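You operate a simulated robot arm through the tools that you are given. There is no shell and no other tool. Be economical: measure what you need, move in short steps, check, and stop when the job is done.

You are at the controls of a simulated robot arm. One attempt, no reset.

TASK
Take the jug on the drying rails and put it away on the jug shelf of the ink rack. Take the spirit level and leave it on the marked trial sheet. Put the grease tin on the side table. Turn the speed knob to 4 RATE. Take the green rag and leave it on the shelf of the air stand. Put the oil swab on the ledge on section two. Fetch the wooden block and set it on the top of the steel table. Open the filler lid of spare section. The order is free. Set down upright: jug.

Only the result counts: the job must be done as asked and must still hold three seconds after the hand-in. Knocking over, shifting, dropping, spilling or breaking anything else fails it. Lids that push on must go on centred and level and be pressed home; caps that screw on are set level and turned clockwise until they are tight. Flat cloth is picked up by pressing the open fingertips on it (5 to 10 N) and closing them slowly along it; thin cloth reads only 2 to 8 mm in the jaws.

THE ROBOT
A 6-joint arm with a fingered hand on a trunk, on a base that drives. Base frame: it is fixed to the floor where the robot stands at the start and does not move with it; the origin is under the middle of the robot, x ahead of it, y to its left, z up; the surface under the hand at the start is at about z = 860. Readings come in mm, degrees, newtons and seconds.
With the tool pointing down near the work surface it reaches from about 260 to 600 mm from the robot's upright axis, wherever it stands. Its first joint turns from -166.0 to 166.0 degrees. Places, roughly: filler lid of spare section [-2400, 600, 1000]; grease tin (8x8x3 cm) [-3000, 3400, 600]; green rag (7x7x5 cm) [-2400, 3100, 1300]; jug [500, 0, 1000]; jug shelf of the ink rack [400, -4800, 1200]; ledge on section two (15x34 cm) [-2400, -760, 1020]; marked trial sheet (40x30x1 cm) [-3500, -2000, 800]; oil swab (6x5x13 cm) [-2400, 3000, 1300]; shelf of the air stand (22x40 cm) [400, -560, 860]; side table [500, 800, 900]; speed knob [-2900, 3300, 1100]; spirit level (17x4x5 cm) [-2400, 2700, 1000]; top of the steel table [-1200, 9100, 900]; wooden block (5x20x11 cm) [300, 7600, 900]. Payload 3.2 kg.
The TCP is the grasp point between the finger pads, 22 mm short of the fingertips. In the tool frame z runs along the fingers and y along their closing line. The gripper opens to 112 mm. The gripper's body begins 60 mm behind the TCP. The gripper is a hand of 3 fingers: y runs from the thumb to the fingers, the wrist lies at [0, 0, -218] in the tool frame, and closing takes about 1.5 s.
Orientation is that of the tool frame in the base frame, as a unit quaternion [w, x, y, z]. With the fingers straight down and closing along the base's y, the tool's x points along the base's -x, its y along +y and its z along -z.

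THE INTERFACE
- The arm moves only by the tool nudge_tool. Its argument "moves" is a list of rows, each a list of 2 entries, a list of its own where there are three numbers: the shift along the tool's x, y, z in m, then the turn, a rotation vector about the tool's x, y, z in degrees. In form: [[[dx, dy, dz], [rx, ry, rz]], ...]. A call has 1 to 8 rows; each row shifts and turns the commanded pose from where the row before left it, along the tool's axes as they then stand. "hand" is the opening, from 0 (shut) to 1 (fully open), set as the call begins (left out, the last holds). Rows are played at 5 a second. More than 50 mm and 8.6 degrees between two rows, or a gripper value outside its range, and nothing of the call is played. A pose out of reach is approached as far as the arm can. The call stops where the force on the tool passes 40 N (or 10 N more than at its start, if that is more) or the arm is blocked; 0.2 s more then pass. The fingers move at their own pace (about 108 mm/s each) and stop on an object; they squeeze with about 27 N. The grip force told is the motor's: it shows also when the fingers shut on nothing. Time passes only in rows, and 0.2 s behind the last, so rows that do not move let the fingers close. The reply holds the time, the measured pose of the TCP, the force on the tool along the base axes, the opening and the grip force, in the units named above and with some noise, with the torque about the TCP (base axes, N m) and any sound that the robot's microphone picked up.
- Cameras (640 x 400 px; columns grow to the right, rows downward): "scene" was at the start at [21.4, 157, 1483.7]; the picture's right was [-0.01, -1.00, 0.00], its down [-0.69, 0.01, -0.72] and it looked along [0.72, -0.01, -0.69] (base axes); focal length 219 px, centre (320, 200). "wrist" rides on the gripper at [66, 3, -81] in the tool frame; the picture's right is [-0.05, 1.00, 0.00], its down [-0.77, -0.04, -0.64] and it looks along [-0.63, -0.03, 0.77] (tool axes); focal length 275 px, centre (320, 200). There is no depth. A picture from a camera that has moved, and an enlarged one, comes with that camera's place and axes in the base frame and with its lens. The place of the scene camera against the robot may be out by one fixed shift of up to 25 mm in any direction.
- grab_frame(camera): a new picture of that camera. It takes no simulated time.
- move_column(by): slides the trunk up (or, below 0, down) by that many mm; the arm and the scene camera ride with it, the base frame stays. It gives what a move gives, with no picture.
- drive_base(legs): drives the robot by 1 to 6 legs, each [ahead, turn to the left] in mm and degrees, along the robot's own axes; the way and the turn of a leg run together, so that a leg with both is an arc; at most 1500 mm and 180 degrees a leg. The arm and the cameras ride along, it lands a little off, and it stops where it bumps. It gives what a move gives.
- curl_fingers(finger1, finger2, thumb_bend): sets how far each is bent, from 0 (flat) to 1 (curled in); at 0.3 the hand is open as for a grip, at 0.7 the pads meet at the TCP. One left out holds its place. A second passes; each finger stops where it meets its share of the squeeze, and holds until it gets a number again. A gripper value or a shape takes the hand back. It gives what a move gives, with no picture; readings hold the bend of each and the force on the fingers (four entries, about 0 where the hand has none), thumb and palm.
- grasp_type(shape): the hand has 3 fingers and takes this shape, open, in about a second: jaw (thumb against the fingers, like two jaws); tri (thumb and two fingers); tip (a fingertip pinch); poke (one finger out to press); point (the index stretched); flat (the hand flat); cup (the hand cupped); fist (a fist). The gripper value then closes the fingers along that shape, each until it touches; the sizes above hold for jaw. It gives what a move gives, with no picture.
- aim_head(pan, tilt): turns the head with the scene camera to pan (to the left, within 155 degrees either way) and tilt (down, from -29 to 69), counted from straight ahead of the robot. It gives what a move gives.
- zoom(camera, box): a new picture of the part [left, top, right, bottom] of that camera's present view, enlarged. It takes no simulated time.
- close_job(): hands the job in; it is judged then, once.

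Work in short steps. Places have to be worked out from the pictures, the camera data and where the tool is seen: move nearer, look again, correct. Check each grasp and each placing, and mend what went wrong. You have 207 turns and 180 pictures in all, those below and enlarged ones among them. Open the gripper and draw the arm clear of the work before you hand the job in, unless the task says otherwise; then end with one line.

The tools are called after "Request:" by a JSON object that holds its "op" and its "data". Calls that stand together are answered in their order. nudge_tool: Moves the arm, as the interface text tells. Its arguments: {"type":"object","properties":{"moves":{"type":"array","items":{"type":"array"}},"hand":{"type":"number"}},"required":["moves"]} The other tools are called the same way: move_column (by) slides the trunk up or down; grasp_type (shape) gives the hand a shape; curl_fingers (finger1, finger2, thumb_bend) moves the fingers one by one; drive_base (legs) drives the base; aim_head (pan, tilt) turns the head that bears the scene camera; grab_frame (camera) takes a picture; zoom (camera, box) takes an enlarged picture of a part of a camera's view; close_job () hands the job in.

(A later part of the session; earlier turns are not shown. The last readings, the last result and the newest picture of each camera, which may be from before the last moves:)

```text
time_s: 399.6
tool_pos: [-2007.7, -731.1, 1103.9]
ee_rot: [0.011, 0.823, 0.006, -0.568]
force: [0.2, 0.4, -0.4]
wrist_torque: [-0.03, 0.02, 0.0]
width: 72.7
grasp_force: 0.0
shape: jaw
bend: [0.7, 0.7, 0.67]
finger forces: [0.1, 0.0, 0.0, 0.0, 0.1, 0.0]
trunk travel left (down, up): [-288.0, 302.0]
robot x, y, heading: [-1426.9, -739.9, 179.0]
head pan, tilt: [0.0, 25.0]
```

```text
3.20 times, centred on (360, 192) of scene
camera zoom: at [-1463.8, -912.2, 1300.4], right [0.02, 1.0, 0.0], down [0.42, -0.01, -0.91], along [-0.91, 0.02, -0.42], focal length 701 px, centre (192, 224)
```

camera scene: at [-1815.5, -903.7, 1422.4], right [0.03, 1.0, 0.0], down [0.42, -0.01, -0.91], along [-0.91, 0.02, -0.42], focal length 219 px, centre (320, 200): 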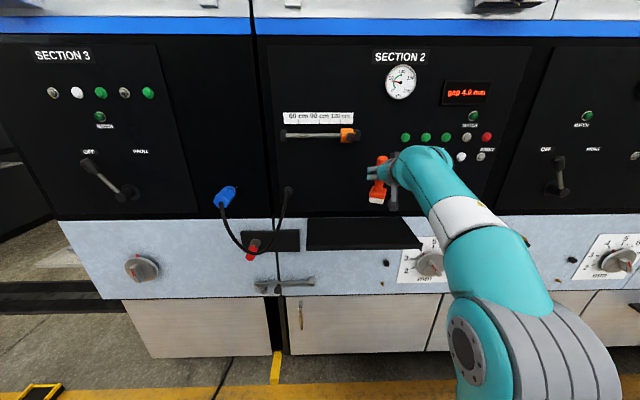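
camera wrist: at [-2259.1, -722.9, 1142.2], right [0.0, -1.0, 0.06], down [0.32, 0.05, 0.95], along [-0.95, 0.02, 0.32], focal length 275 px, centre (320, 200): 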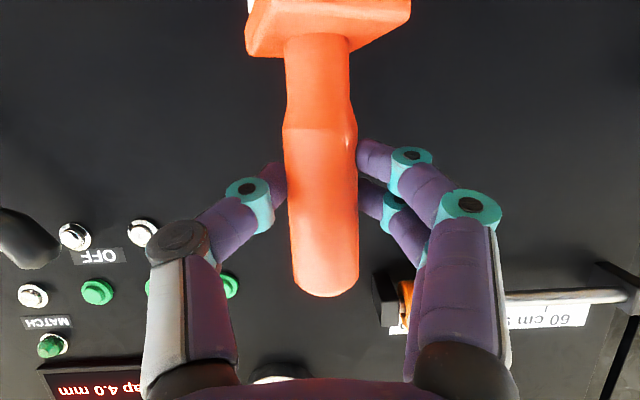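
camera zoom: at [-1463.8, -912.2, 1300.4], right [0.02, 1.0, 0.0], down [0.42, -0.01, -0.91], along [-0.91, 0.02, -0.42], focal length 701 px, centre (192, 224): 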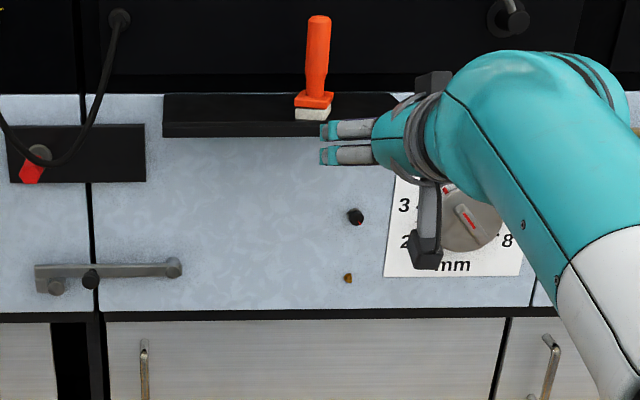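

The swab stands on the ledge. Next is the green rag, at about (-2395, 3145) on its shelf. I drive back and set the height.

Request:
{"op": "drive_base", "data": {"legs": [[0, -89], [1500, 0], [1500, 0], [870, 0], [0, 90]]}}

Request:
{"op": "move_column", "data": {"by": 180}}

Request:
{"op": "grab_frame", "data": {"camera": "wrist"}}

```text
time_s: 425.9
tool_pos: [-2077.1, 3097.3, 1102.6]
ee_rot: [0.03, 0.822, 0.033, -0.567]
force: [0.1, 0.3, -0.2]
wrist_torque: [0.02, -0.05, 0.0]
width: 72.5
grasp_force: 0.0
shape: jaw
bend: [0.7, 0.7, 0.67]
finger forces: [0.1, 0.0, 0.0, 0.0, 0.1, 0.0]
trunk travel left (down, up): [-288.0, 302.0]
robot x, y, heading: [-1496.4, 3130.5, -177.4]
head pan, tilt: [0.0, 25.0]
```

```text
time_s: 427.9
tool_pos: [-2077.3, 3098.1, 1282.1]
ee_rot: [0.03, 0.823, 0.033, -0.567]
force: [-0.7, 0.1, 0.2]
wrist_torque: [0.02, -0.04, -0.02]
width: 72.5
grasp_force: 0.1
shape: jaw
bend: [0.7, 0.7, 0.67]
finger forces: [0.0, 0.0, 0.0, 0.1, 0.1, 0.0]
trunk travel left (down, up): [-468.0, 122.0]
robot x, y, heading: [-1499.5, 3128.8, -177.3]
head pan, tilt: [0.0, 25.0]
```

```text
67 pictures are left
camera wrist: at [-1979.3, 3102.9, 1250.0], right [0.07, -1.0, 0.06], down [0.32, 0.08, 0.95], along [-0.95, -0.05, 0.32], focal length 275 px, centre (320, 200)
```

wrist: 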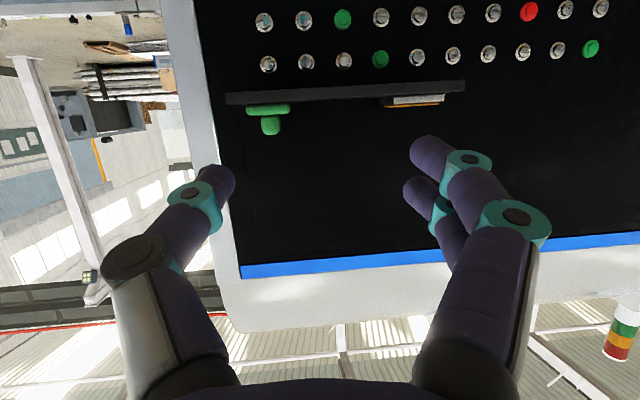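

Rag centre is about (-2360, 3142), its lump at z 1255 to 1280. I shift 55 mm over and drive in 225 mm for a closer look.

Request:
{"op": "nudge_tool", "data": {"hand": 0.65, "moves": [[[0.0, -0.028, 0], [0, 0, 0]], [[0, -0.027, 0], [0, 0, 0]]]}}

Request:
{"op": "drive_base", "data": {"legs": [[215, 0]]}}

Request:
{"op": "grab_frame", "data": {"camera": "wrist"}}

```text
time_s: 428.5
tool_pos: [-2081.8, 3153.9, 1284.8]
ee_rot: [0.031, 0.822, 0.033, -0.567]
force: [-0.5, -0.2, 0.1]
wrist_torque: [-0.01, -0.01, 0.01]
width: 72.7
grasp_force: 0.1
shape: jaw
bend: [0.7, 0.7, 0.67]
finger forces: [0.0, 0.0, 0.0, 0.1, 0.1, 0.0]
trunk travel left (down, up): [-468.0, 122.0]
robot x, y, heading: [-1498.2, 3127.6, -177.4]
head pan, tilt: [0.0, 25.0]
```

```text
time_s: 430.2
tool_pos: [-2302.7, 3145.5, 1284.4]
ee_rot: [0.029, 0.822, 0.031, -0.567]
force: [-0.3, 1.1, 0.2]
wrist_torque: [-0.01, 0.01, -0.03]
width: 72.7
grasp_force: 0.2
shape: jaw
bend: [0.7, 0.7, 0.67]
finger forces: [0.0, 0.0, 0.0, 0.0, 0.0, 0.0]
trunk travel left (down, up): [-468.0, 122.0]
robot x, y, heading: [-1719.8, 3123.7, -177.5]
head pan, tilt: [0.0, 25.0]
```

```text
66 pictures are left
camera wrist: at [-2202.9, 3150.8, 1250.5], right [0.07, -1.0, 0.06], down [0.32, 0.07, 0.95], along [-0.95, -0.05, 0.32], focal length 275 px, centre (320, 200)
```

wrist: 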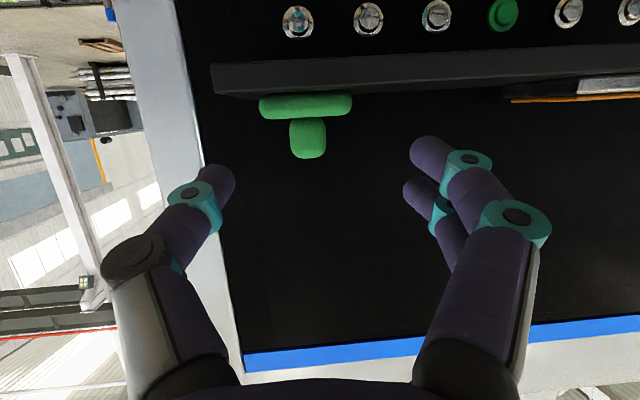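

Pad width scaling puts the rag about 200 mm from the camera, x≈-2405. I advance 62 mm, line up and look again.

Request:
{"op": "nudge_tool", "data": {"moves": [[[-0.0062, -0.0067, 0.0307], [0, 0, 0]], [[-0.0062, -0.0067, 0.0307], [0, 0, 0]]]}}

Request:
{"op": "grab_frame", "data": {"camera": "wrist"}}

```text
time_s: 430.8
tool_pos: [-2364.3, 3155.3, 1272.7]
ee_rot: [0.03, 0.822, 0.032, -0.568]
force: [-0.8, 0.1, -0.5]
wrist_torque: [0.01, 0.02, 0.01]
width: 72.3
grasp_force: 0.1
shape: jaw
bend: [0.7, 0.7, 0.67]
finger forces: [0.0, 0.0, 0.1, 0.0, 0.0, 0.1]
trunk travel left (down, up): [-468.0, 122.0]
robot x, y, heading: [-1718.3, 3118.6, -177.6]
head pan, tilt: [0.0, 25.0]
```

```text
65 pictures are left
camera wrist: at [-2265.8, 3159.1, 1240.1], right [0.07, -1.0, 0.06], down [0.32, 0.08, 0.95], along [-0.95, -0.05, 0.32], focal length 275 px, centre (320, 200)
```

wrist: 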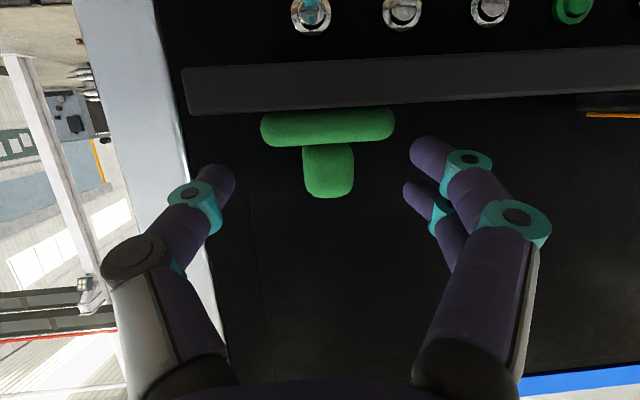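

The lump sits about 60 mm further on. I advance, then close slowly.

Request:
{"op": "nudge_tool", "data": {"moves": [[[-0.0109, 0.0013, 0.0288], [0, 0, 0]], [[-0.0109, 0.0013, 0.0288], [0, 0, 0]]]}}

Request:
{"op": "nudge_tool", "data": {"hand": 0, "moves": [[[0, 0, 0], [0, 0, 0]], [[0, 0, 0], [0, 0, 0]], [[0, 0, 0], [0, 0, 0]], [[0, 0, 0], [0, 0, 0]], [[0, 0, 0], [0, 0, 0]], [[0, 0, 0], [0, 0, 0]], [[0, 0, 0], [0, 0, 0]]]}}

Request:
{"op": "grab_frame", "data": {"camera": "wrist"}}

```text
time_s: 431.4
tool_pos: [-2405.5, 3147.2, 1266.4]
ee_rot: [0.03, 0.822, 0.032, -0.568]
force: [0.4, -0.1, -0.1]
wrist_torque: [0.02, -0.02, 0.02]
width: 72.7
grasp_force: 0.1
shape: jaw
bend: [0.7, 0.7, 0.67]
finger forces: [0.1, 0.0, 0.0, 0.0, 0.0, 0.0]
out of reach, approached as far as the arm can: row 2
trunk travel left (down, up): [-468.0, 122.0]
robot x, y, heading: [-1713.7, 3120.6, -177.5]
head pan, tilt: [0.0, 25.0]
```

```text
time_s: 433.0
tool_pos: [-2405.7, 3149.1, 1266.3]
ee_rot: [0.029, 0.822, 0.031, -0.568]
force: [-2.0, -1.7, 8.6]
wrist_torque: [0.24, 0.17, 0.04]
width: 39.1
grasp_force: 26.9
shape: jaw
bend: [0.73, 0.72, 0.7]
finger forces: [12.2, 12.9, 0.0, 0.0, 24.6, 0.0]
trunk travel left (down, up): [-468.0, 122.0]
robot x, y, heading: [-1716.2, 3121.9, -177.5]
head pan, tilt: [0.0, 25.0]
```

```text
64 pictures are left
camera wrist: at [-2307.3, 3152.5, 1234.2], right [0.07, -1.0, 0.06], down [0.32, 0.07, 0.95], along [-0.95, -0.05, 0.32], focal length 275 px, centre (320, 200)
```

wrist: 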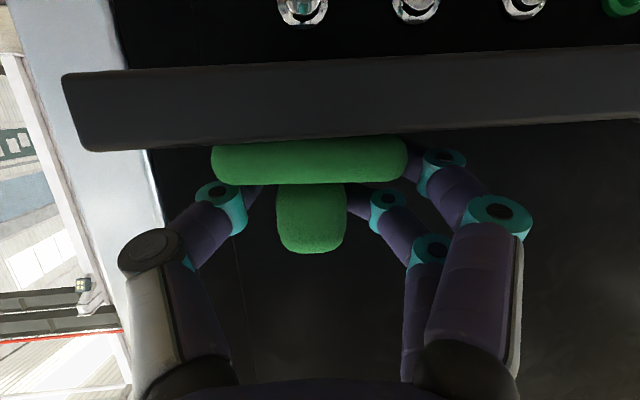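

The hand holds the rag at 39 mm with 27 N. I lift with the trunk and check that it comes along.

Request:
{"op": "move_column", "data": {"by": 50}}

Request:
{"op": "grab_frame", "data": {"camera": "wrist"}}

```text
time_s: 433.9
tool_pos: [-2407.5, 3147.5, 1316.0]
ee_rot: [0.03, 0.822, 0.032, -0.568]
force: [0.0, 0.0, -0.8]
wrist_torque: [0.06, 0.02, 0.01]
width: 39.4
grasp_force: 27.1
shape: jaw
bend: [0.74, 0.72, 0.7]
finger forces: [11.9, 12.5, 0.0, 0.1, 25.3, 0.0]
trunk travel left (down, up): [-518.0, 72.0]
robot x, y, heading: [-1718.6, 3121.0, -177.8]
head pan, tilt: [0.0, 25.0]
```

```text
63 pictures are left
camera wrist: at [-2308.2, 3153.2, 1283.3], right [0.07, -1.0, 0.06], down [0.32, 0.07, 0.95], along [-0.95, -0.05, 0.32], focal length 275 px, centre (320, 200)
```

wrist: 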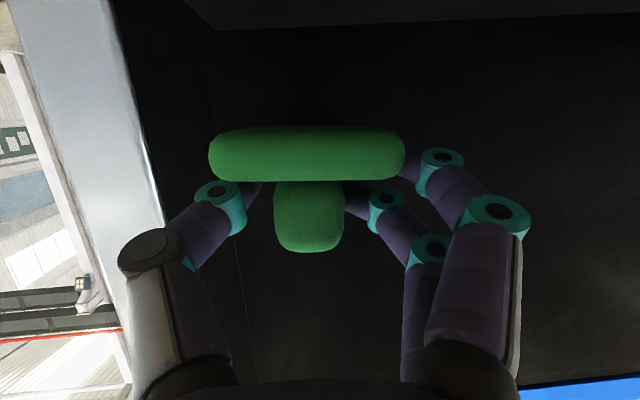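

The rag is held. I back out and drive to the air stand.

Request:
{"op": "drive_base", "data": {"legs": [[-400, 0], [0, 92], [1500, 0], [1500, 0], [700, 0], [0, 86]]}}

Request:
{"op": "aim_head", "data": {"pan": 0, "tilt": 25}}

Request:
{"op": "grab_frame", "data": {"camera": "scene"}}

```text
time_s: 461.8
tool_pos: [-169.7, -602.7, 1314.7]
ee_rot: [0.567, -0.035, 0.822, 0.032]
force: [-0.2, 0.2, -1.1]
wrist_torque: [-0.02, 0.01, 0.01]
width: 39.1
grasp_force: 27.2
shape: jaw
bend: [0.74, 0.72, 0.7]
finger forces: [11.8, 12.4, 0.0, 0.1, 25.1, 0.0]
trunk travel left (down, up): [-518.0, 72.0]
robot x, y, heading: [-862.5, -583.1, 2.8]
head pan, tilt: [0.0, 25.0]
```

```text
time_s: 462.4
tool_pos: [-170.4, -604.0, 1316.3]
ee_rot: [0.567, -0.035, 0.823, 0.031]
force: [-0.1, 0.9, -0.2]
wrist_torque: [0.02, 0.04, -0.02]
width: 38.8
grasp_force: 27.2
shape: jaw
bend: [0.74, 0.72, 0.7]
finger forces: [11.8, 12.4, 0.0, 0.0, 25.0, 0.0]
trunk travel left (down, up): [-518.0, 72.0]
robot x, y, heading: [-854.8, -582.1, 2.8]
head pan, tilt: [0.0, 25.0]
```

```text
62 pictures are left
camera scene: at [-837.0, -420.4, 1530.4], right [0.05, -1.0, 0.0], down [-0.42, -0.02, -0.91], along [0.91, 0.04, -0.42], focal length 219 px, centre (320, 200)
```

scene: 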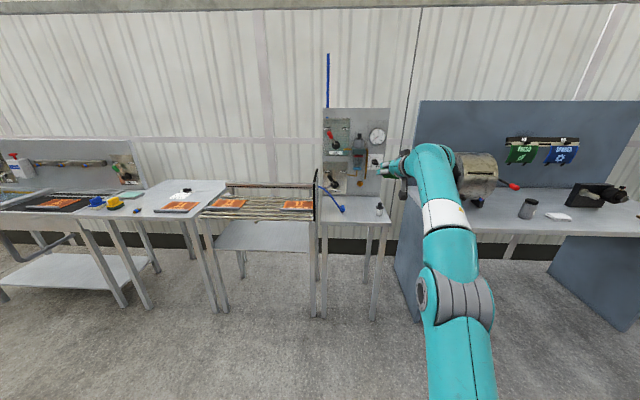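

Request:
{"op": "zoom", "data": {"camera": "scene", "box": [300, 170, 420, 250]}}

```text
5.00 times, centred on (360, 210) of scene
camera zoom: at [-837.0, -420.4, 1530.4], right [0.05, -1.0, 0.0], down [-0.42, -0.02, -0.91], along [0.91, 0.04, -0.42], focal length 1096 px, centre (120, 150)
```

zoom: 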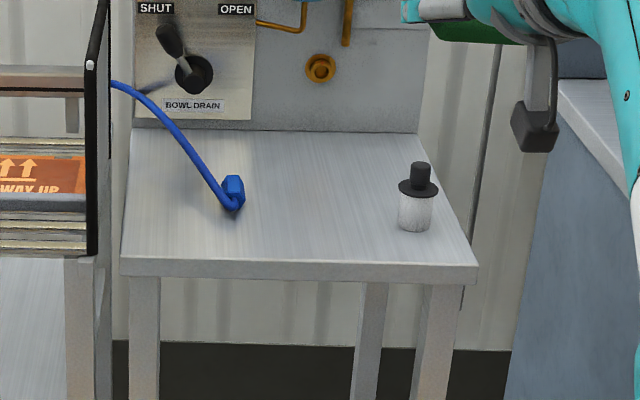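

The shelf is free between the blue nozzle (y≈-500) and the bottle (y≈-713). I lower the trunk, then drive in so the rag comes over about (370, -600).

Request:
{"op": "move_column", "data": {"by": -365}}

Request:
{"op": "drive_base", "data": {"legs": [[0, -2.8], [440, 0]]}}

Request:
{"op": "grab_frame", "data": {"camera": "scene"}}

```text
time_s: 465.9
tool_pos: [-169.9, -601.5, 951.0]
ee_rot: [0.567, -0.035, 0.822, 0.032]
force: [-0.2, -0.6, -0.2]
wrist_torque: [0.01, -0.03, 0.0]
width: 39.1
grasp_force: 27.1
shape: jaw
bend: [0.74, 0.72, 0.7]
finger forces: [11.8, 12.4, 0.1, 0.1, 25.1, 0.1]
trunk travel left (down, up): [-153.0, 437.0]
robot x, y, heading: [-863.2, -579.5, 2.7]
head pan, tilt: [0.0, 25.0]
```

```text
time_s: 468.9
tool_pos: [252.8, -643.7, 950.8]
ee_rot: [0.568, -0.011, 0.823, 0.015]
force: [-0.3, 0.4, -0.3]
wrist_torque: [-0.01, 0.0, 0.0]
width: 39.0
grasp_force: 27.0
shape: jaw
bend: [0.74, 0.72, 0.7]
finger forces: [11.8, 12.5, 0.0, 0.0, 25.2, 0.1]
trunk travel left (down, up): [-153.0, 437.0]
robot x, y, heading: [-435.2, -581.8, -0.6]
head pan, tilt: [0.0, 25.0]
```

```text
60 pictures are left
camera scene: at [-402.0, -423.6, 1165.4], right [-0.01, -1.0, 0.0], down [-0.42, 0.0, -0.91], along [0.91, -0.01, -0.42], focal length 219 px, centre (320, 200)
```

scene: 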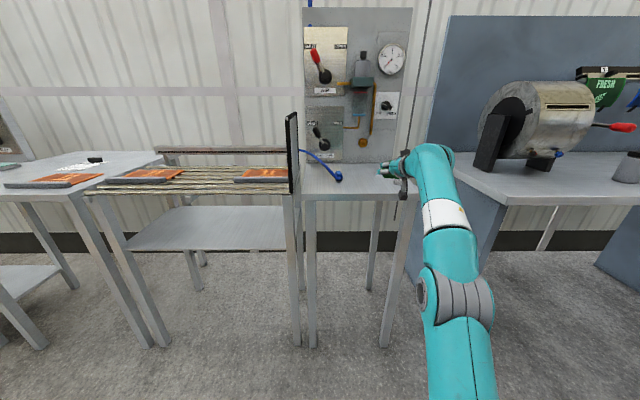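

I shift 45 mm towards +y, away from the bottle, and look closely before going in.

Request:
{"op": "nudge_tool", "data": {"moves": [[[0, 0.023, 0], [0, 0, 0]], [[0, 0.023, 0], [0, 0, 0]]]}}

Request:
{"op": "zoom", "data": {"camera": "scene", "box": [290, 130, 440, 230]}}

```text
time_s: 469.6
tool_pos: [250.1, -595.9, 952.4]
ee_rot: [0.568, -0.013, 0.823, 0.017]
force: [-0.2, 0.8, -0.2]
wrist_torque: [-0.01, -0.01, 0.0]
width: 39.1
grasp_force: 27.3
shape: jaw
bend: [0.74, 0.72, 0.7]
finger forces: [11.8, 12.4, 0.1, 0.0, 24.8, 0.1]
trunk travel left (down, up): [-153.0, 437.0]
robot x, y, heading: [-434.3, -583.2, -0.3]
head pan, tilt: [0.0, 25.0]
```

```text
4.00 times, centred on (365, 180) of scene
camera zoom: at [-401.9, -423.7, 1165.4], right [-0.01, -1.0, 0.0], down [-0.42, 0.0, -0.91], along [0.91, -0.01, -0.42], focal length 877 px, centre (140, 280)
```

zoom: 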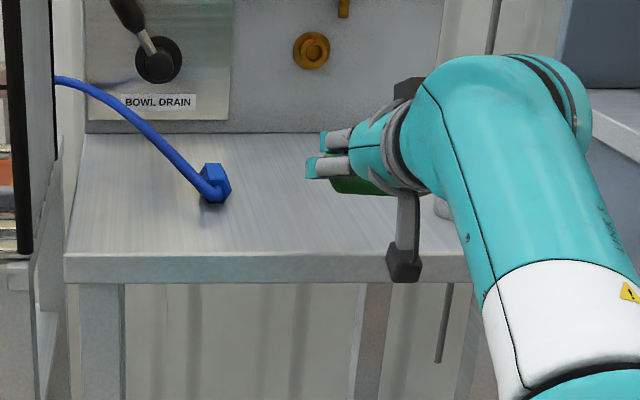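

Request:
{"op": "drive_base", "data": {"legs": [[98, 0]]}}

Request:
{"op": "move_column", "data": {"by": -35}}

Request:
{"op": "zoom", "data": {"camera": "scene", "box": [290, 110, 440, 210]}}

```text
time_s: 470.7
tool_pos: [345.0, -597.5, 951.7]
ee_rot: [0.567, -0.012, 0.823, 0.016]
force: [-0.4, 0.5, -0.2]
wrist_torque: [-0.01, 0.0, 0.04]
width: 39.0
grasp_force: 26.5
shape: jaw
bend: [0.74, 0.72, 0.7]
finger forces: [11.8, 12.4, 0.0, 0.0, 24.8, 0.0]
trunk travel left (down, up): [-153.0, 437.0]
robot x, y, heading: [-339.4, -580.9, -0.7]
head pan, tilt: [0.0, 25.0]
```

```text
time_s: 471.5
tool_pos: [345.0, -596.2, 917.2]
ee_rot: [0.568, -0.012, 0.823, 0.016]
force: [-0.6, -0.8, -0.4]
wrist_torque: [0.01, 0.0, 0.01]
width: 38.8
grasp_force: 26.4
shape: jaw
bend: [0.74, 0.72, 0.7]
finger forces: [11.8, 12.5, 0.0, 0.0, 24.7, 0.0]
trunk travel left (down, up): [-118.0, 472.0]
robot x, y, heading: [-337.3, -582.2, -0.6]
head pan, tilt: [0.0, 25.0]
```

```text
4.00 times, centred on (365, 160) of scene
camera zoom: at [-306.0, -424.3, 1130.3], right [-0.01, -1.0, 0.0], down [-0.42, 0.0, -0.91], along [0.91, -0.01, -0.42], focal length 877 px, centre (140, 360)
```

zoom: 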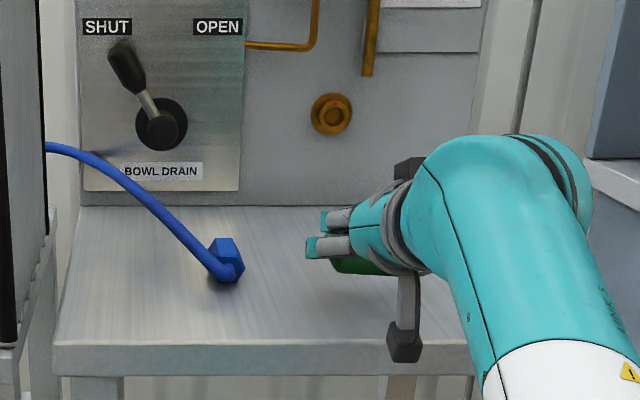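

Over the shelf. Stepping down with checks.

Request:
{"op": "move_column", "data": {"by": -12}}

Request:
{"op": "move_column", "data": {"by": -5}}

Request:
{"op": "move_column", "data": {"by": -3}}

Request:
{"op": "zoom", "data": {"camera": "scene", "box": [330, 130, 430, 210]}}

```text
time_s: 472.1
tool_pos: [343.9, -597.3, 906.1]
ee_rot: [0.567, -0.012, 0.823, 0.016]
force: [0.8, 0.2, -0.9]
wrist_torque: [-0.02, -0.02, -0.02]
width: 39.0
grasp_force: 26.3
shape: jaw
bend: [0.74, 0.72, 0.7]
finger forces: [11.8, 12.4, 0.0, 0.0, 24.8, 0.1]
trunk travel left (down, up): [-106.0, 484.0]
robot x, y, heading: [-337.8, -581.3, -0.6]
head pan, tilt: [0.0, 25.0]
```

```text
time_s: 472.6
tool_pos: [346.0, -596.9, 900.3]
ee_rot: [0.568, -0.012, 0.823, 0.016]
force: [-0.6, 0.8, -0.1]
wrist_torque: [-0.02, -0.01, 0.02]
width: 38.8
grasp_force: 27.3
shape: jaw
bend: [0.74, 0.72, 0.7]
finger forces: [11.8, 12.3, 0.1, 0.0, 24.9, 0.0]
trunk travel left (down, up): [-101.0, 489.0]
robot x, y, heading: [-340.0, -582.3, -0.4]
head pan, tilt: [0.0, 25.0]
```

```text
time_s: 473.1
tool_pos: [345.5, -597.1, 896.5]
ee_rot: [0.568, -0.013, 0.823, 0.016]
force: [0.7, -0.5, -0.5]
wrist_torque: [-0.02, 0.0, -0.01]
width: 39.0
grasp_force: 27.3
shape: jaw
bend: [0.74, 0.72, 0.7]
finger forces: [11.7, 12.3, 0.0, 0.0, 24.8, 0.0]
trunk travel left (down, up): [-98.0, 492.0]
robot x, y, heading: [-338.0, -581.6, -0.5]
head pan, tilt: [0.0, 25.0]
```

```text
5.00 times, centred on (380, 170) of scene
camera zoom: at [-306.0, -424.3, 1110.4], right [-0.01, -1.0, 0.0], down [-0.42, 0.0, -0.91], along [0.91, -0.01, -0.42], focal length 1096 px, centre (20, 350)
```

zoom: 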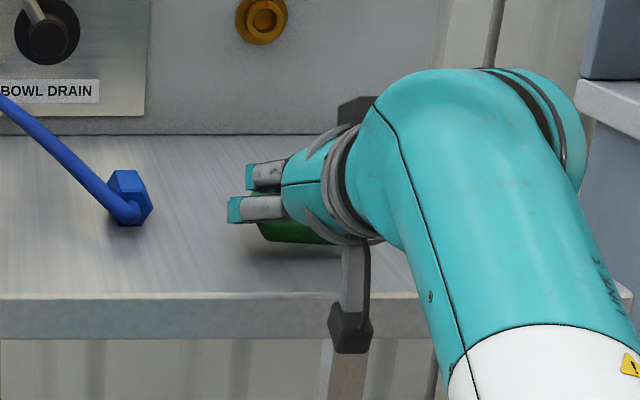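

Request:
{"op": "move_column", "data": {"by": -4}}

Request:
{"op": "move_column", "data": {"by": -3}}

Request:
{"op": "move_column", "data": {"by": -2}}

```text
time_s: 473.7
tool_pos: [344.2, -597.2, 892.8]
ee_rot: [0.568, -0.012, 0.823, 0.016]
force: [-0.3, 0.6, -0.2]
wrist_torque: [0.0, 0.0, 0.02]
width: 39.0
grasp_force: 26.9
shape: jaw
bend: [0.74, 0.72, 0.7]
finger forces: [11.8, 12.6, 0.1, 0.0, 24.8, 0.0]
trunk travel left (down, up): [-94.0, 496.0]
robot x, y, heading: [-340.0, -580.9, -0.6]
head pan, tilt: [0.0, 25.0]
```

```text
time_s: 474.2
tool_pos: [346.2, -596.1, 889.9]
ee_rot: [0.568, -0.013, 0.823, 0.016]
force: [0.0, 0.1, 0.0]
wrist_torque: [-0.01, 0.01, 0.02]
width: 38.7
grasp_force: 27.1
shape: jaw
bend: [0.74, 0.72, 0.7]
finger forces: [11.8, 12.4, 0.0, 0.1, 24.8, 0.0]
trunk travel left (down, up): [-91.0, 499.0]
robot x, y, heading: [-339.4, -582.0, -0.3]
head pan, tilt: [0.0, 25.0]
```

```text
time_s: 474.7
tool_pos: [345.8, -597.3, 888.3]
ee_rot: [0.567, -0.012, 0.823, 0.016]
force: [0.6, -0.2, 1.1]
wrist_torque: [-0.02, 0.0, 0.02]
width: 39.1
grasp_force: 27.0
shape: jaw
bend: [0.74, 0.72, 0.7]
finger forces: [12.1, 12.5, 0.0, 0.0, 25.4, 0.0]
trunk travel left (down, up): [-89.0, 501.0]
robot x, y, heading: [-341.5, -582.2, -0.4]
head pan, tilt: [0.0, 25.0]
```

Touching down. I release and back straight out.

Request:
{"op": "nudge_tool", "data": {"hand": 0.7, "moves": [[[0, 0, 0], [0, 0, 0]], [[0, 0, 0], [0, 0, 0]], [[0, 0, 0], [0, 0, 0]], [[0, 0, 0], [0, 0, 0]], [[0, 0, 0], [0, 0, 0]]]}}

Request:
{"op": "drive_base", "data": {"legs": [[-300, 0]]}}

Request:
{"op": "zoom", "data": {"camera": "scene", "box": [290, 110, 440, 210]}}

```text
time_s: 475.9
tool_pos: [344.2, -596.5, 889.0]
ee_rot: [0.568, -0.012, 0.823, 0.016]
force: [-0.3, 0.4, 0.0]
wrist_torque: [0.02, 0.01, -0.03]
width: 78.1
grasp_force: 0.1
shape: jaw
bend: [0.67, 0.67, 0.64]
finger forces: [0.0, 0.1, 0.0, 0.0, 0.1, 0.1]
trunk travel left (down, up): [-89.0, 501.0]
robot x, y, heading: [-333.3, -578.3, -0.6]
head pan, tilt: [0.0, 25.0]
```

```text
time_s: 477.9
tool_pos: [57.0, -593.5, 889.2]
ee_rot: [0.568, -0.012, 0.823, 0.015]
force: [0.1, 0.7, 1.5]
wrist_torque: [0.0, -0.01, -0.02]
width: 78.0
grasp_force: 0.1
shape: jaw
bend: [0.67, 0.67, 0.64]
finger forces: [0.0, 0.1, 0.0, 0.0, 0.0, 0.0]
trunk travel left (down, up): [-89.0, 501.0]
robot x, y, heading: [-625.9, -579.4, -0.2]
head pan, tilt: [0.0, 25.0]
```

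```text
4.00 times, centred on (365, 160) of scene
camera zoom: at [-595.6, -422.4, 1101.4], right [-0.01, -1.0, 0.0], down [-0.42, 0.0, -0.91], along [0.91, -0.01, -0.42], focal length 877 px, centre (140, 360)
```

zoom: 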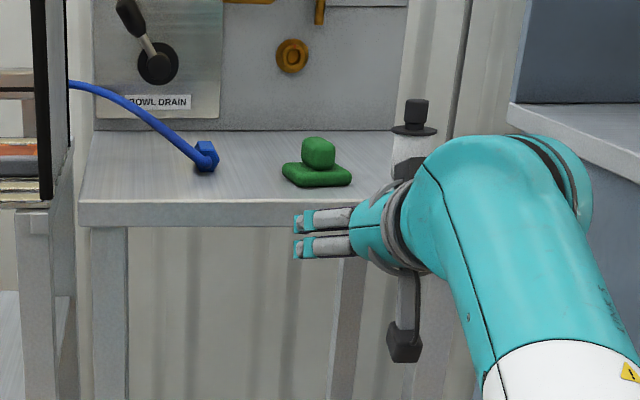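

The rag lies on the air stand shelf. Next come the knob and tin, so I drive to the feeder end to look.

Request:
{"op": "drive_base", "data": {"legs": [[0, 100], [1500, 0], [1500, 0], [1450, 0], [0, 80]]}}

Request:
{"op": "move_column", "data": {"by": 400}}

Request:
{"op": "aim_head", "data": {"pan": 10, "tilt": 20}}

Request:
{"op": "grab_frame", "data": {"camera": "scene"}}

```text
time_s: 506.4
tool_pos: [-1878.3, 3822.8, 887.8]
ee_rot: [-0.001, 0.823, -0.011, -0.568]
force: [-0.8, -1.1, 0.6]
wrist_torque: [0.03, 0.0, 0.01]
width: 78.2
grasp_force: 0.1
shape: jaw
bend: [0.67, 0.67, 0.64]
finger forces: [0.0, 0.0, 0.0, 0.1, 0.1, 0.1]
trunk travel left (down, up): [-89.0, 501.0]
robot x, y, heading: [-1198.7, 3770.1, 176.6]
head pan, tilt: [0.0, 25.0]
```

```text
time_s: 510.2
tool_pos: [-1878.1, 3823.1, 1289.4]
ee_rot: [0.0, 0.823, -0.011, -0.568]
force: [0.1, 0.3, -0.3]
wrist_torque: [0.02, 0.02, -0.03]
width: 78.0
grasp_force: 0.0
shape: jaw
bend: [0.67, 0.67, 0.64]
finger forces: [0.1, 0.0, 0.0, 0.0, 0.0, 0.1]
trunk travel left (down, up): [-489.0, 101.0]
robot x, y, heading: [-1198.9, 3769.8, 176.6]
head pan, tilt: [0.0, 25.0]
```

```text
time_s: 511.0
tool_pos: [-1878.1, 3823.4, 1288.7]
ee_rot: [-0.001, 0.823, -0.012, -0.568]
force: [-0.5, -0.4, -0.6]
wrist_torque: [0.02, 0.02, -0.01]
width: 78.2
grasp_force: 0.1
shape: jaw
bend: [0.67, 0.67, 0.64]
finger forces: [0.0, 0.0, 0.1, 0.0, 0.0, 0.0]
trunk travel left (down, up): [-489.0, 101.0]
robot x, y, heading: [-1198.9, 3769.4, 176.5]
head pan, tilt: [10.0, 20.0]
```

```text
55 pictures are left
camera scene: at [-1240.8, 3583.1, 1509.4], right [-0.11, 0.99, 0.0], down [0.34, 0.04, -0.94], along [-0.93, -0.1, -0.34], focal length 219 px, centre (320, 200)
```

scene: 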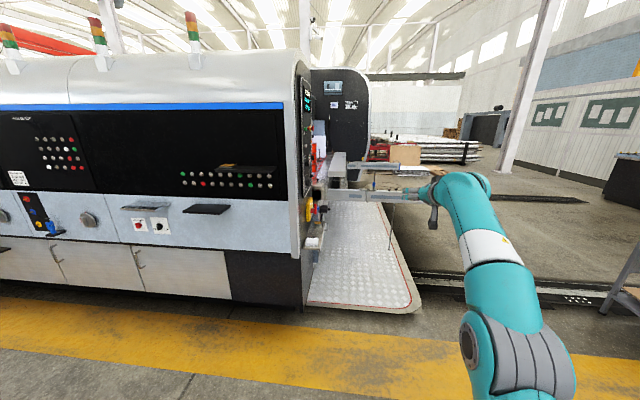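

Request:
{"op": "zoom", "data": {"camera": "scene", "box": [280, 130, 440, 260]}}

```text
3.08 times, centred on (360, 195) of scene
camera zoom: at [-1240.8, 3583.1, 1509.4], right [-0.11, 0.99, 0.0], down [0.34, 0.04, -0.94], along [-0.93, -0.1, -0.34], focal length 674 px, centre (197, 215)
```

zoom: 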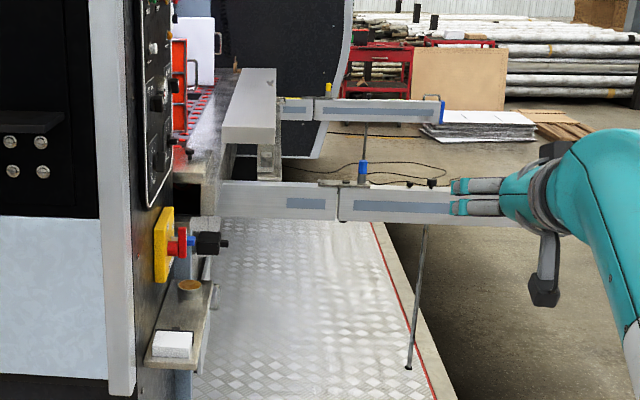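

The end face looks towards +y: control panel with knobs at the top, e-stop, and below it a ledge carrying the tin. I retract the arm to a downward pose, then try driving onto the checker plate in front of it.

Request:
{"op": "nudge_tool", "data": {"hand": 1, "moves": [[[0.033, 0, -0.03], [0, 8.5, 0]], [[0.037, 0, -0.025], [0, 8.5, 0]], [[0.04, 0, -0.0195], [0, 8.5, 0]], [[0.0427, 0, -0.0134], [0, 8.5, 0]], [[0.044, 0, -0.007], [0, 8.5, 0]], [[0.0446, 0, 0], [0, 8.5, 0]], [[0.0378, 0, -0.013], [0, 8.5, 0]], [[0, 0, 0], [0, 8.5, 0]]]}}

Request:
{"op": "drive_base", "data": {"legs": [[0, -2], [1000, 0], [700, 0]]}}

```text
time_s: 512.8
tool_pos: [-1599.8, 3819.9, 1170.7]
ee_rot: [0.006, 1.0, -0.01, -0.009]
force: [1.0, 0.5, -0.3]
wrist_torque: [-0.01, -0.01, 0.01]
width: 111.8
grasp_force: 0.0
shape: jaw
bend: [0.3, 0.3, 0.3]
finger forces: [0.0, 0.1, 0.0, 0.0, 0.0, 0.0]
trunk travel left (down, up): [-489.0, 101.0]
robot x, y, heading: [-1195.2, 3768.4, 176.4]
head pan, tilt: [10.0, 20.0]
```

```text
time_s: 521.8
tool_pos: [-3300.8, 3995.1, 1170.8]
ee_rot: [0.006, 1.0, -0.022, -0.01]
force: [-0.6, -0.4, -0.7]
wrist_torque: [0.01, 0.0, 0.01]
width: 112.0
grasp_force: 0.0
shape: jaw
bend: [0.3, 0.3, 0.3]
finger forces: [0.1, 0.1, 0.0, 0.0, 0.1, 0.1]
trunk travel left (down, up): [-489.0, 101.0]
robot x, y, heading: [-2898.7, 3935.5, 175.1]
head pan, tilt: [10.0, 20.0]
```

No bump. Turning to face the end panel.

Request:
{"op": "drive_base", "data": {"legs": [[0, 95]]}}

Request:
{"op": "aim_head", "data": {"pan": 0, "tilt": 40}}

Request:
{"op": "grab_frame", "data": {"camera": "scene"}}

Request:
{"op": "grab_frame", "data": {"camera": "wrist"}}

```text
time_s: 526.2
tool_pos: [-2927.9, 3531.0, 1171.9]
ee_rot: [0.012, 0.694, 0.72, -0.003]
force: [-0.1, 0.1, -1.1]
wrist_torque: [-0.03, 0.01, 0.01]
width: 111.8
grasp_force: 0.0
shape: jaw
bend: [0.3, 0.3, 0.3]
finger forces: [0.0, 0.0, 0.0, 0.0, 0.0, 0.1]
trunk travel left (down, up): [-489.0, 101.0]
robot x, y, heading: [-2901.9, 3932.1, -90.2]
head pan, tilt: [10.0, 20.0]
```

```text
time_s: 527.1
tool_pos: [-2927.1, 3530.6, 1169.7]
ee_rot: [0.011, 0.694, 0.72, -0.003]
force: [0.3, -0.1, -0.3]
wrist_torque: [-0.01, 0.0, 0.03]
width: 111.8
grasp_force: 0.0
shape: jaw
bend: [0.3, 0.3, 0.3]
finger forces: [0.1, 0.1, 0.0, 0.1, 0.0, 0.0]
trunk travel left (down, up): [-489.0, 101.0]
robot x, y, heading: [-2898.1, 3935.3, -90.2]
head pan, tilt: [0.0, 40.0]
```

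```text
53 pictures are left
camera scene: at [-2735.2, 3900.1, 1478.1], right [-1.0, 0.01, 0.0], down [0.0, 0.64, -0.77], along [-0.01, -0.77, -0.64], focal length 219 px, centre (320, 200)
```

scene: 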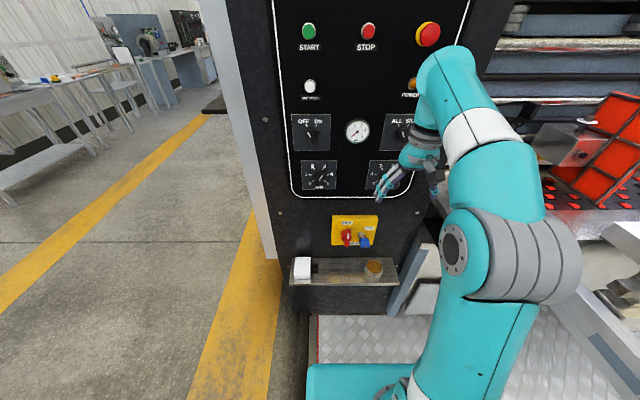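

```text
52 pictures are left
camera wrist: at [-2927.6, 3598.2, 1250.2], right [1.0, -0.01, 0.01], down [-0.02, -0.76, 0.65], along [0.0, -0.65, -0.76], focal length 275 px, centre (320, 200)
```

wrist: 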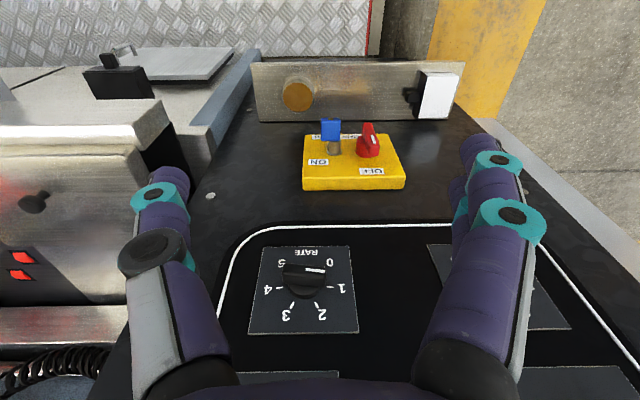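

Request:
{"op": "zoom", "data": {"camera": "wrist", "box": [240, 235, 370, 345]}}

Request:
{"op": "zoom", "data": {"camera": "scene", "box": [280, 70, 440, 200]}}

```text
3.64 times, centred on (305, 290) of wrist
camera zoom: at [-2927.6, 3598.2, 1250.2], right [1.0, -0.01, 0.01], down [-0.02, -0.76, 0.65], along [0.0, -0.65, -0.76], focal length 1001 px, centre (374, -127)
```

zoom: 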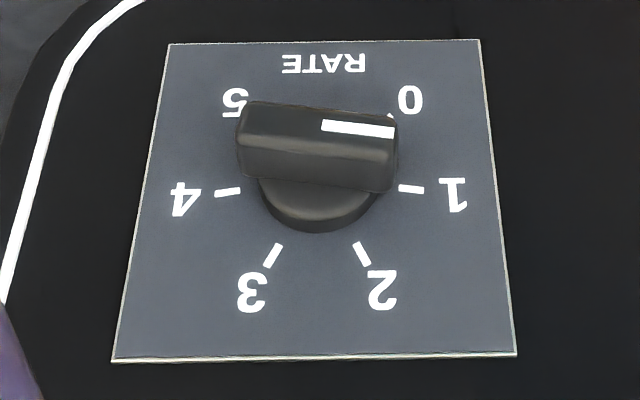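

```text
3.08 times, centred on (360, 135) of scene
camera zoom: at [-2735.2, 3900.1, 1478.1], right [-1.0, 0.01, 0.0], down [0.0, 0.64, -0.77], along [-0.01, -0.77, -0.64], focal length 674 px, centre (197, 400)
```

zoom: 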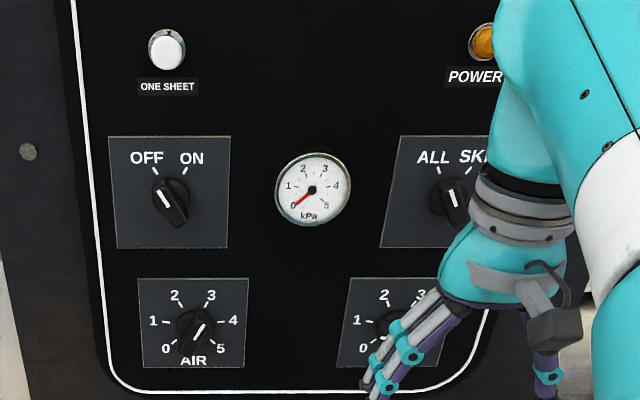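

The RATE knob now points at 1 and must turn about 162° clockwise to 4. I lower the trunk and bring the tool horizontal, facing the panel.

Request:
{"op": "move_column", "data": {"by": -130}}

Request:
{"op": "nudge_tool", "data": {"moves": [[[0, 0, 0], [0, -8.5, 0]], [[0, 0, 0], [0, -8.5, 0]], [[0, 0, 0], [0, -8.5, 0]], [[0, 0, 0], [0, -8.5, 0]], [[0, 0, 0], [0, -8.5, 0]], [[0, 0, 0], [0, -8.5, 0]], [[0, 0, 0], [0, -8.5, 0]], [[0, 0, 0], [0, -8.5, 0]]]}}

Request:
{"op": "nudge_tool", "data": {"moves": [[[0, 0, 0], [0, -8.5, 0]], [[0, 0, 0], [0, -8.5, 0]]]}}

Request:
{"op": "grab_frame", "data": {"camera": "wrist"}}

```text
time_s: 528.6
tool_pos: [-2927.9, 3530.8, 1041.1]
ee_rot: [0.012, 0.693, 0.72, -0.003]
force: [-0.8, 0.1, 0.5]
wrist_torque: [0.02, 0.01, 0.01]
width: 111.9
grasp_force: 0.0
shape: jaw
bend: [0.3, 0.3, 0.3]
finger forces: [0.0, 0.0, 0.0, 0.1, 0.0, 0.0]
trunk travel left (down, up): [-359.0, 231.0]
robot x, y, heading: [-2900.3, 3930.6, -90.3]
head pan, tilt: [0.0, 40.0]
```

```text
time_s: 530.4
tool_pos: [-2928.1, 3531.3, 1040.7]
ee_rot: [0.412, 0.574, 0.59, -0.39]
force: [0.5, 0.1, 0.4]
wrist_torque: [-0.03, -0.03, -0.04]
width: 111.8
grasp_force: 0.1
shape: jaw
bend: [0.3, 0.3, 0.3]
finger forces: [0.0, 0.0, 0.1, 0.0, 0.0, 0.1]
trunk travel left (down, up): [-359.0, 231.0]
robot x, y, heading: [-2897.8, 3928.1, -90.1]
head pan, tilt: [0.0, 40.0]
```

```text
time_s: 531.0
tool_pos: [-2928.1, 3526.9, 1042.3]
ee_rot: [0.495, 0.509, 0.524, -0.47]
force: [0.9, 0.0, 0.6]
wrist_torque: [0.0, 0.02, -0.02]
width: 111.4
grasp_force: 0.2
shape: jaw
bend: [0.3, 0.3, 0.3]
finger forces: [0.0, 0.1, 0.0, 0.0, 0.1, 0.0]
out of reach, approached as far as the arm can: row 2
trunk travel left (down, up): [-359.0, 231.0]
robot x, y, heading: [-2899.1, 3931.4, -90.7]
head pan, tilt: [0.0, 40.0]
```

```text
49 pictures are left
camera wrist: at [-2928.1, 3612.5, 983.8], right [1.0, 0.04, 0.06], down [-0.07, 0.58, 0.81], along [-0.01, -0.81, 0.58], focal length 275 px, centre (320, 200)
```

wrist: 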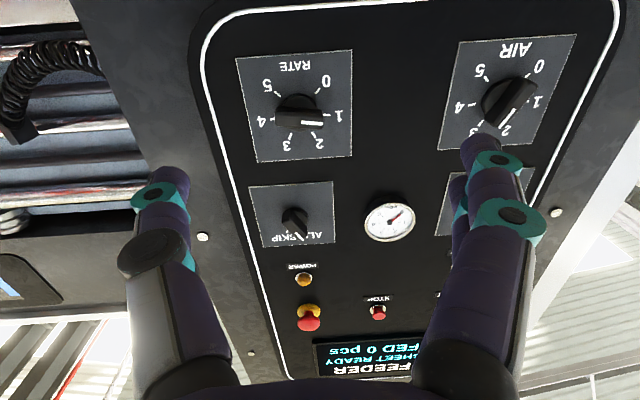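

The knob axis is at about (-2946, 3339, 1073). I test how far the tool rolls counter-clockwise, so I can grip across the bar and twist clockwise.

Request:
{"op": "nudge_tool", "data": {"hand": 0.6, "moves": [[[0, 0, 0], [0, 0, -8.5]], [[0, 0, 0], [0, 0, -8.5]], [[0, 0, 0], [0, 0, -8.5]], [[0, 0, 0], [0, 0, -8.5]], [[0, 0, 0], [0, 0, -8.5]], [[0, 0, 0], [0, 0, -8.5]], [[0, 0, 0], [0, 0, -8.5]], [[0, 0, 0], [0, 0, -8.5]]]}}

```text
time_s: 532.8
tool_pos: [-2926.9, 3528.4, 1044.6]
ee_rot: [0.147, 0.128, 0.719, -0.667]
force: [-0.1, -0.1, -0.1]
wrist_torque: [0.0, 0.01, 0.01]
width: 67.6
grasp_force: 0.1
shape: jaw
bend: [0.71, 0.71, 0.71]
finger forces: [0.1, 0.0, 0.0, 0.0, 0.0, 0.0]
trunk travel left (down, up): [-359.0, 231.0]
robot x, y, heading: [-2899.8, 3932.9, -90.2]
head pan, tilt: [0.0, 40.0]
```

Roll is free here. I finish the roll to -81°, align with the knob axis and advance 100 mm.

Request:
{"op": "nudge_tool", "data": {"hand": 0.5, "moves": [[[0, 0, 0], [0, 0, -6.5]], [[0, 0, 0], [0, 0, -6.5]], [[0.0144, -0.0313, -0.0027], [0, 0, 0]], [[0.001, -0.0024, 0.0332], [0, 0, 0]], [[0.001, -0.0024, 0.0332], [0, 0, 0]], [[0.001, -0.0024, 0.0332], [0, 0, 0]]]}}

Request:
{"op": "grab_frame", "data": {"camera": "wrist"}}

```text
time_s: 534.2
tool_pos: [-2946.9, 3429.2, 1074.0]
ee_rot: [0.071, 0.048, 0.728, -0.68]
force: [-0.4, -0.7, 1.2]
wrist_torque: [-0.03, 0.02, 0.0]
width: 56.4
grasp_force: 0.1
shape: jaw
bend: [0.72, 0.72, 0.7]
finger forces: [0.0, 0.0, 0.0, 0.1, 0.1, 0.0]
trunk travel left (down, up): [-359.0, 231.0]
robot x, y, heading: [-2903.2, 3934.6, -90.5]
head pan, tilt: [0.0, 40.0]
```

```text
48 pictures are left
camera wrist: at [-3015.5, 3508.4, 1066.5], right [0.21, 0.07, -0.97], down [0.73, 0.65, 0.21], along [0.65, -0.75, 0.09], focal length 275 px, centre (320, 200)
```

wrist: 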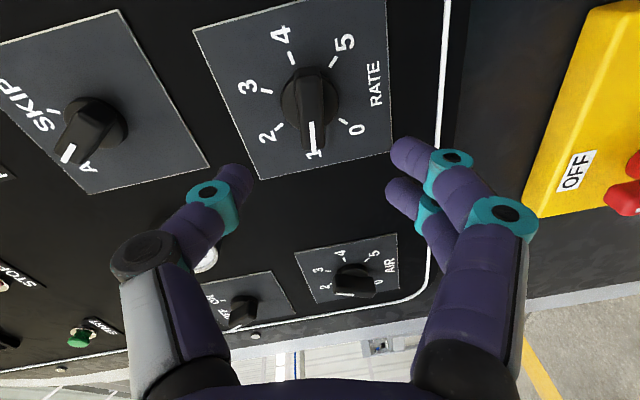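

Aligned on the knob. Advancing to y≈3347.

Request:
{"op": "nudge_tool", "data": {"moves": [[[0.001, -0.0025, 0.034], [0, 0, 0]], [[0.001, -0.0025, 0.034], [0, 0, 0]], [[0.0004, -0.001, 0.014], [0, 0, 0]]]}}

Request:
{"op": "grab_frame", "data": {"camera": "wrist"}}

```text
time_s: 535.0
tool_pos: [-2945.5, 3348.2, 1073.6]
ee_rot: [0.071, 0.047, 0.728, -0.68]
force: [-0.3, 2.4, 0.4]
wrist_torque: [-0.08, -0.02, -0.02]
width: 56.2
grasp_force: 0.1
shape: jaw
bend: [0.72, 0.72, 0.7]
finger forces: [0.1, 0.0, 0.0, 0.1, 1.8, 0.0]
trunk travel left (down, up): [-359.0, 231.0]
robot x, y, heading: [-2901.2, 3933.8, -90.3]
head pan, tilt: [0.0, 40.0]
```

```text
47 pictures are left
camera wrist: at [-3014.4, 3426.6, 1065.7], right [0.21, 0.07, -0.97], down [0.73, 0.65, 0.21], along [0.65, -0.75, 0.09], focal length 275 px, centre (320, 200)
```

wrist: 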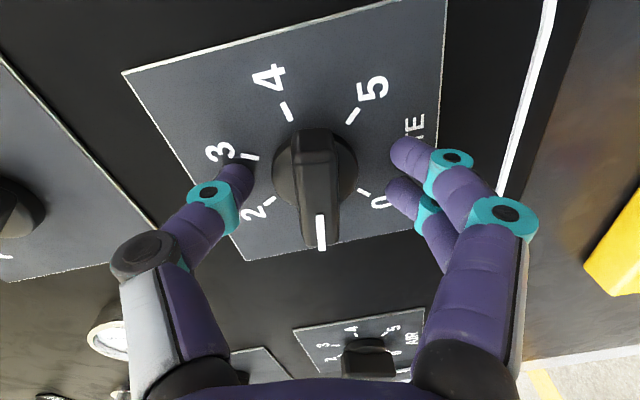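

The thumb just touched the panel, so I back off 5 mm and close on the bar.

Request:
{"op": "nudge_tool", "data": {"hand": 0, "moves": [[[0, 0, -0.006], [0, 0, 0]], [[0, 0, 0], [0, 0, 0]], [[0, 0, 0], [0, 0, 0]], [[0, 0, 0], [0, 0, 0]], [[0, 0, 0], [0, 0, 0]], [[0, 0, 0], [0, 0, 0]], [[0, 0, 0], [0, 0, 0]]]}}

```text
time_s: 536.6
tool_pos: [-2946.7, 3353.0, 1072.0]
ee_rot: [0.071, 0.047, 0.73, -0.678]
force: [3.5, 15.1, -25.8]
wrist_torque: [0.6, 0.0, 0.09]
width: 6.8
grasp_force: 26.9
shape: jaw
bend: [0.59, 0.59, 0.72]
finger forces: [21.7, 22.1, 0.0, 0.1, 17.8, 0.1]
trunk travel left (down, up): [-359.0, 231.0]
robot x, y, heading: [-2901.0, 3933.4, -90.4]
head pan, tilt: [0.0, 40.0]
```

Gripped but off-centre (25 N vertical), so I shift the hand a few millimetres down to relieve it.

Request:
{"op": "nudge_tool", "data": {"moves": [[[0, 0.004, 0], [0, 0, 0]], [[0, 0, 0], [0, 0, 0]]]}}

```text
time_s: 537.2
tool_pos: [-2946.7, 3352.9, 1071.8]
ee_rot: [0.071, 0.047, 0.728, -0.681]
force: [0.3, 9.4, -13.2]
wrist_torque: [0.31, 0.0, 0.06]
width: 6.8
grasp_force: 26.7
shape: jaw
bend: [0.59, 0.59, 0.72]
finger forces: [17.5, 17.7, 0.0, 0.0, 22.9, 0.0]
trunk travel left (down, up): [-359.0, 231.0]
robot x, y, heading: [-2899.1, 3934.6, -90.5]
head pan, tilt: [0.0, 40.0]
```

Better; I go another 3 mm, then start twisting clockwise by 48°.

Request:
{"op": "nudge_tool", "data": {"moves": [[[0, 0.003, 0], [0, 0, 0]], [[0, 0, 0], [0, 0, 8]], [[0, 0, 0], [0, 0, 8]], [[0, 0, 0], [0, 0, 8]]]}}

Request:
{"op": "grab_frame", "data": {"camera": "wrist"}}

```text
time_s: 538.2
tool_pos: [-2943.4, 3354.0, 1068.7]
ee_rot: [0.212, 0.196, 0.702, -0.651]
force: [13.3, 4.3, 3.0]
wrist_torque: [-0.01, 0.15, 0.28]
width: 7.3
grasp_force: 26.8
shape: jaw
bend: [0.59, 0.59, 0.72]
finger forces: [14.7, 15.8, 0.0, 0.0, 27.0, 0.1]
trunk travel left (down, up): [-359.0, 231.0]
robot x, y, heading: [-2902.7, 3931.2, -90.4]
head pan, tilt: [0.0, 40.0]
```

```text
46 pictures are left
camera wrist: at [-3001.1, 3434.1, 1034.9], right [0.59, 0.07, -0.8], down [0.6, 0.63, 0.5], along [0.54, -0.77, 0.33], focal length 275 px, centre (320, 200)
```

wrist: 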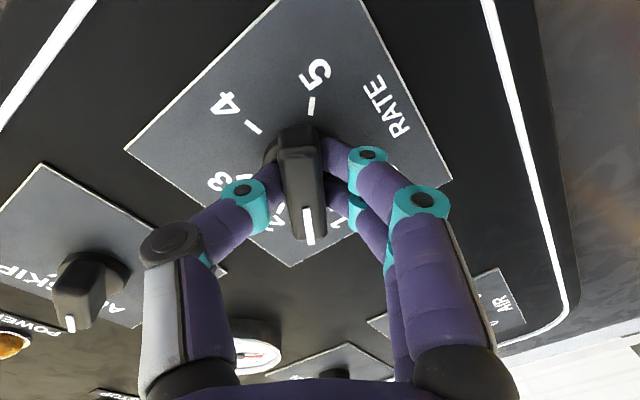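

The knob follows: the pointer is now between 1 and 2. I continue another 64°.

Request:
{"op": "nudge_tool", "data": {"moves": [[[0, 0, 0], [0, 0, 8]], [[0, 0, 0], [0, 0, 8]], [[0, 0, 0], [0, 0, 8]], [[0, 0, 0], [0, 0, 8]]]}}

```text
time_s: 539.2
tool_pos: [-2942.8, 3353.1, 1069.9]
ee_rot: [0.383, 0.38, 0.621, -0.568]
force: [27.7, 2.8, 19.2]
wrist_torque: [-0.29, 0.22, 0.58]
width: 6.7
grasp_force: 26.8
shape: jaw
bend: [0.57, 0.58, 0.72]
finger forces: [16.7, 19.8, 0.0, 0.1, 21.6, 0.0]
trunk travel left (down, up): [-359.0, 231.0]
robot x, y, heading: [-2899.9, 3934.6, -90.3]
head pan, tilt: [0.0, 40.0]
```

Side force has built to about 33 N, so I relax it with a small shift before turning further.

Request:
{"op": "nudge_tool", "data": {"moves": [[[-0.0044, 0.0024, 0], [0, 0, 0]], [[0, 0, 0], [0, 0, 7]], [[-0.001, 0.001, 0], [0, 0, 7]]]}}

Request:
{"op": "grab_frame", "data": {"camera": "wrist"}}

```text
time_s: 540.0
tool_pos: [-2940.4, 3353.1, 1071.7]
ee_rot: [0.447, 0.457, 0.57, -0.517]
force: [13.2, 11.1, 6.1]
wrist_torque: [-0.16, 0.12, 0.37]
width: 6.8
grasp_force: 27.0
shape: jaw
bend: [0.57, 0.59, 0.72]
finger forces: [16.4, 19.2, 0.1, 0.0, 24.4, 0.0]
trunk travel left (down, up): [-359.0, 231.0]
robot x, y, heading: [-2898.6, 3936.8, -90.5]
head pan, tilt: [0.0, 40.0]
```

```text
45 pictures are left
camera wrist: at [-2952.3, 3437.4, 1011.9], right [0.99, 0.05, -0.13], down [0.08, 0.59, 0.8], along [0.11, -0.81, 0.58], focal length 275 px, centre (320, 200)
```

wrist: 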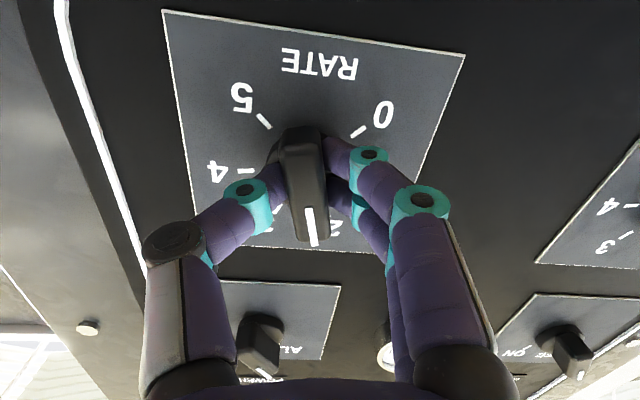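

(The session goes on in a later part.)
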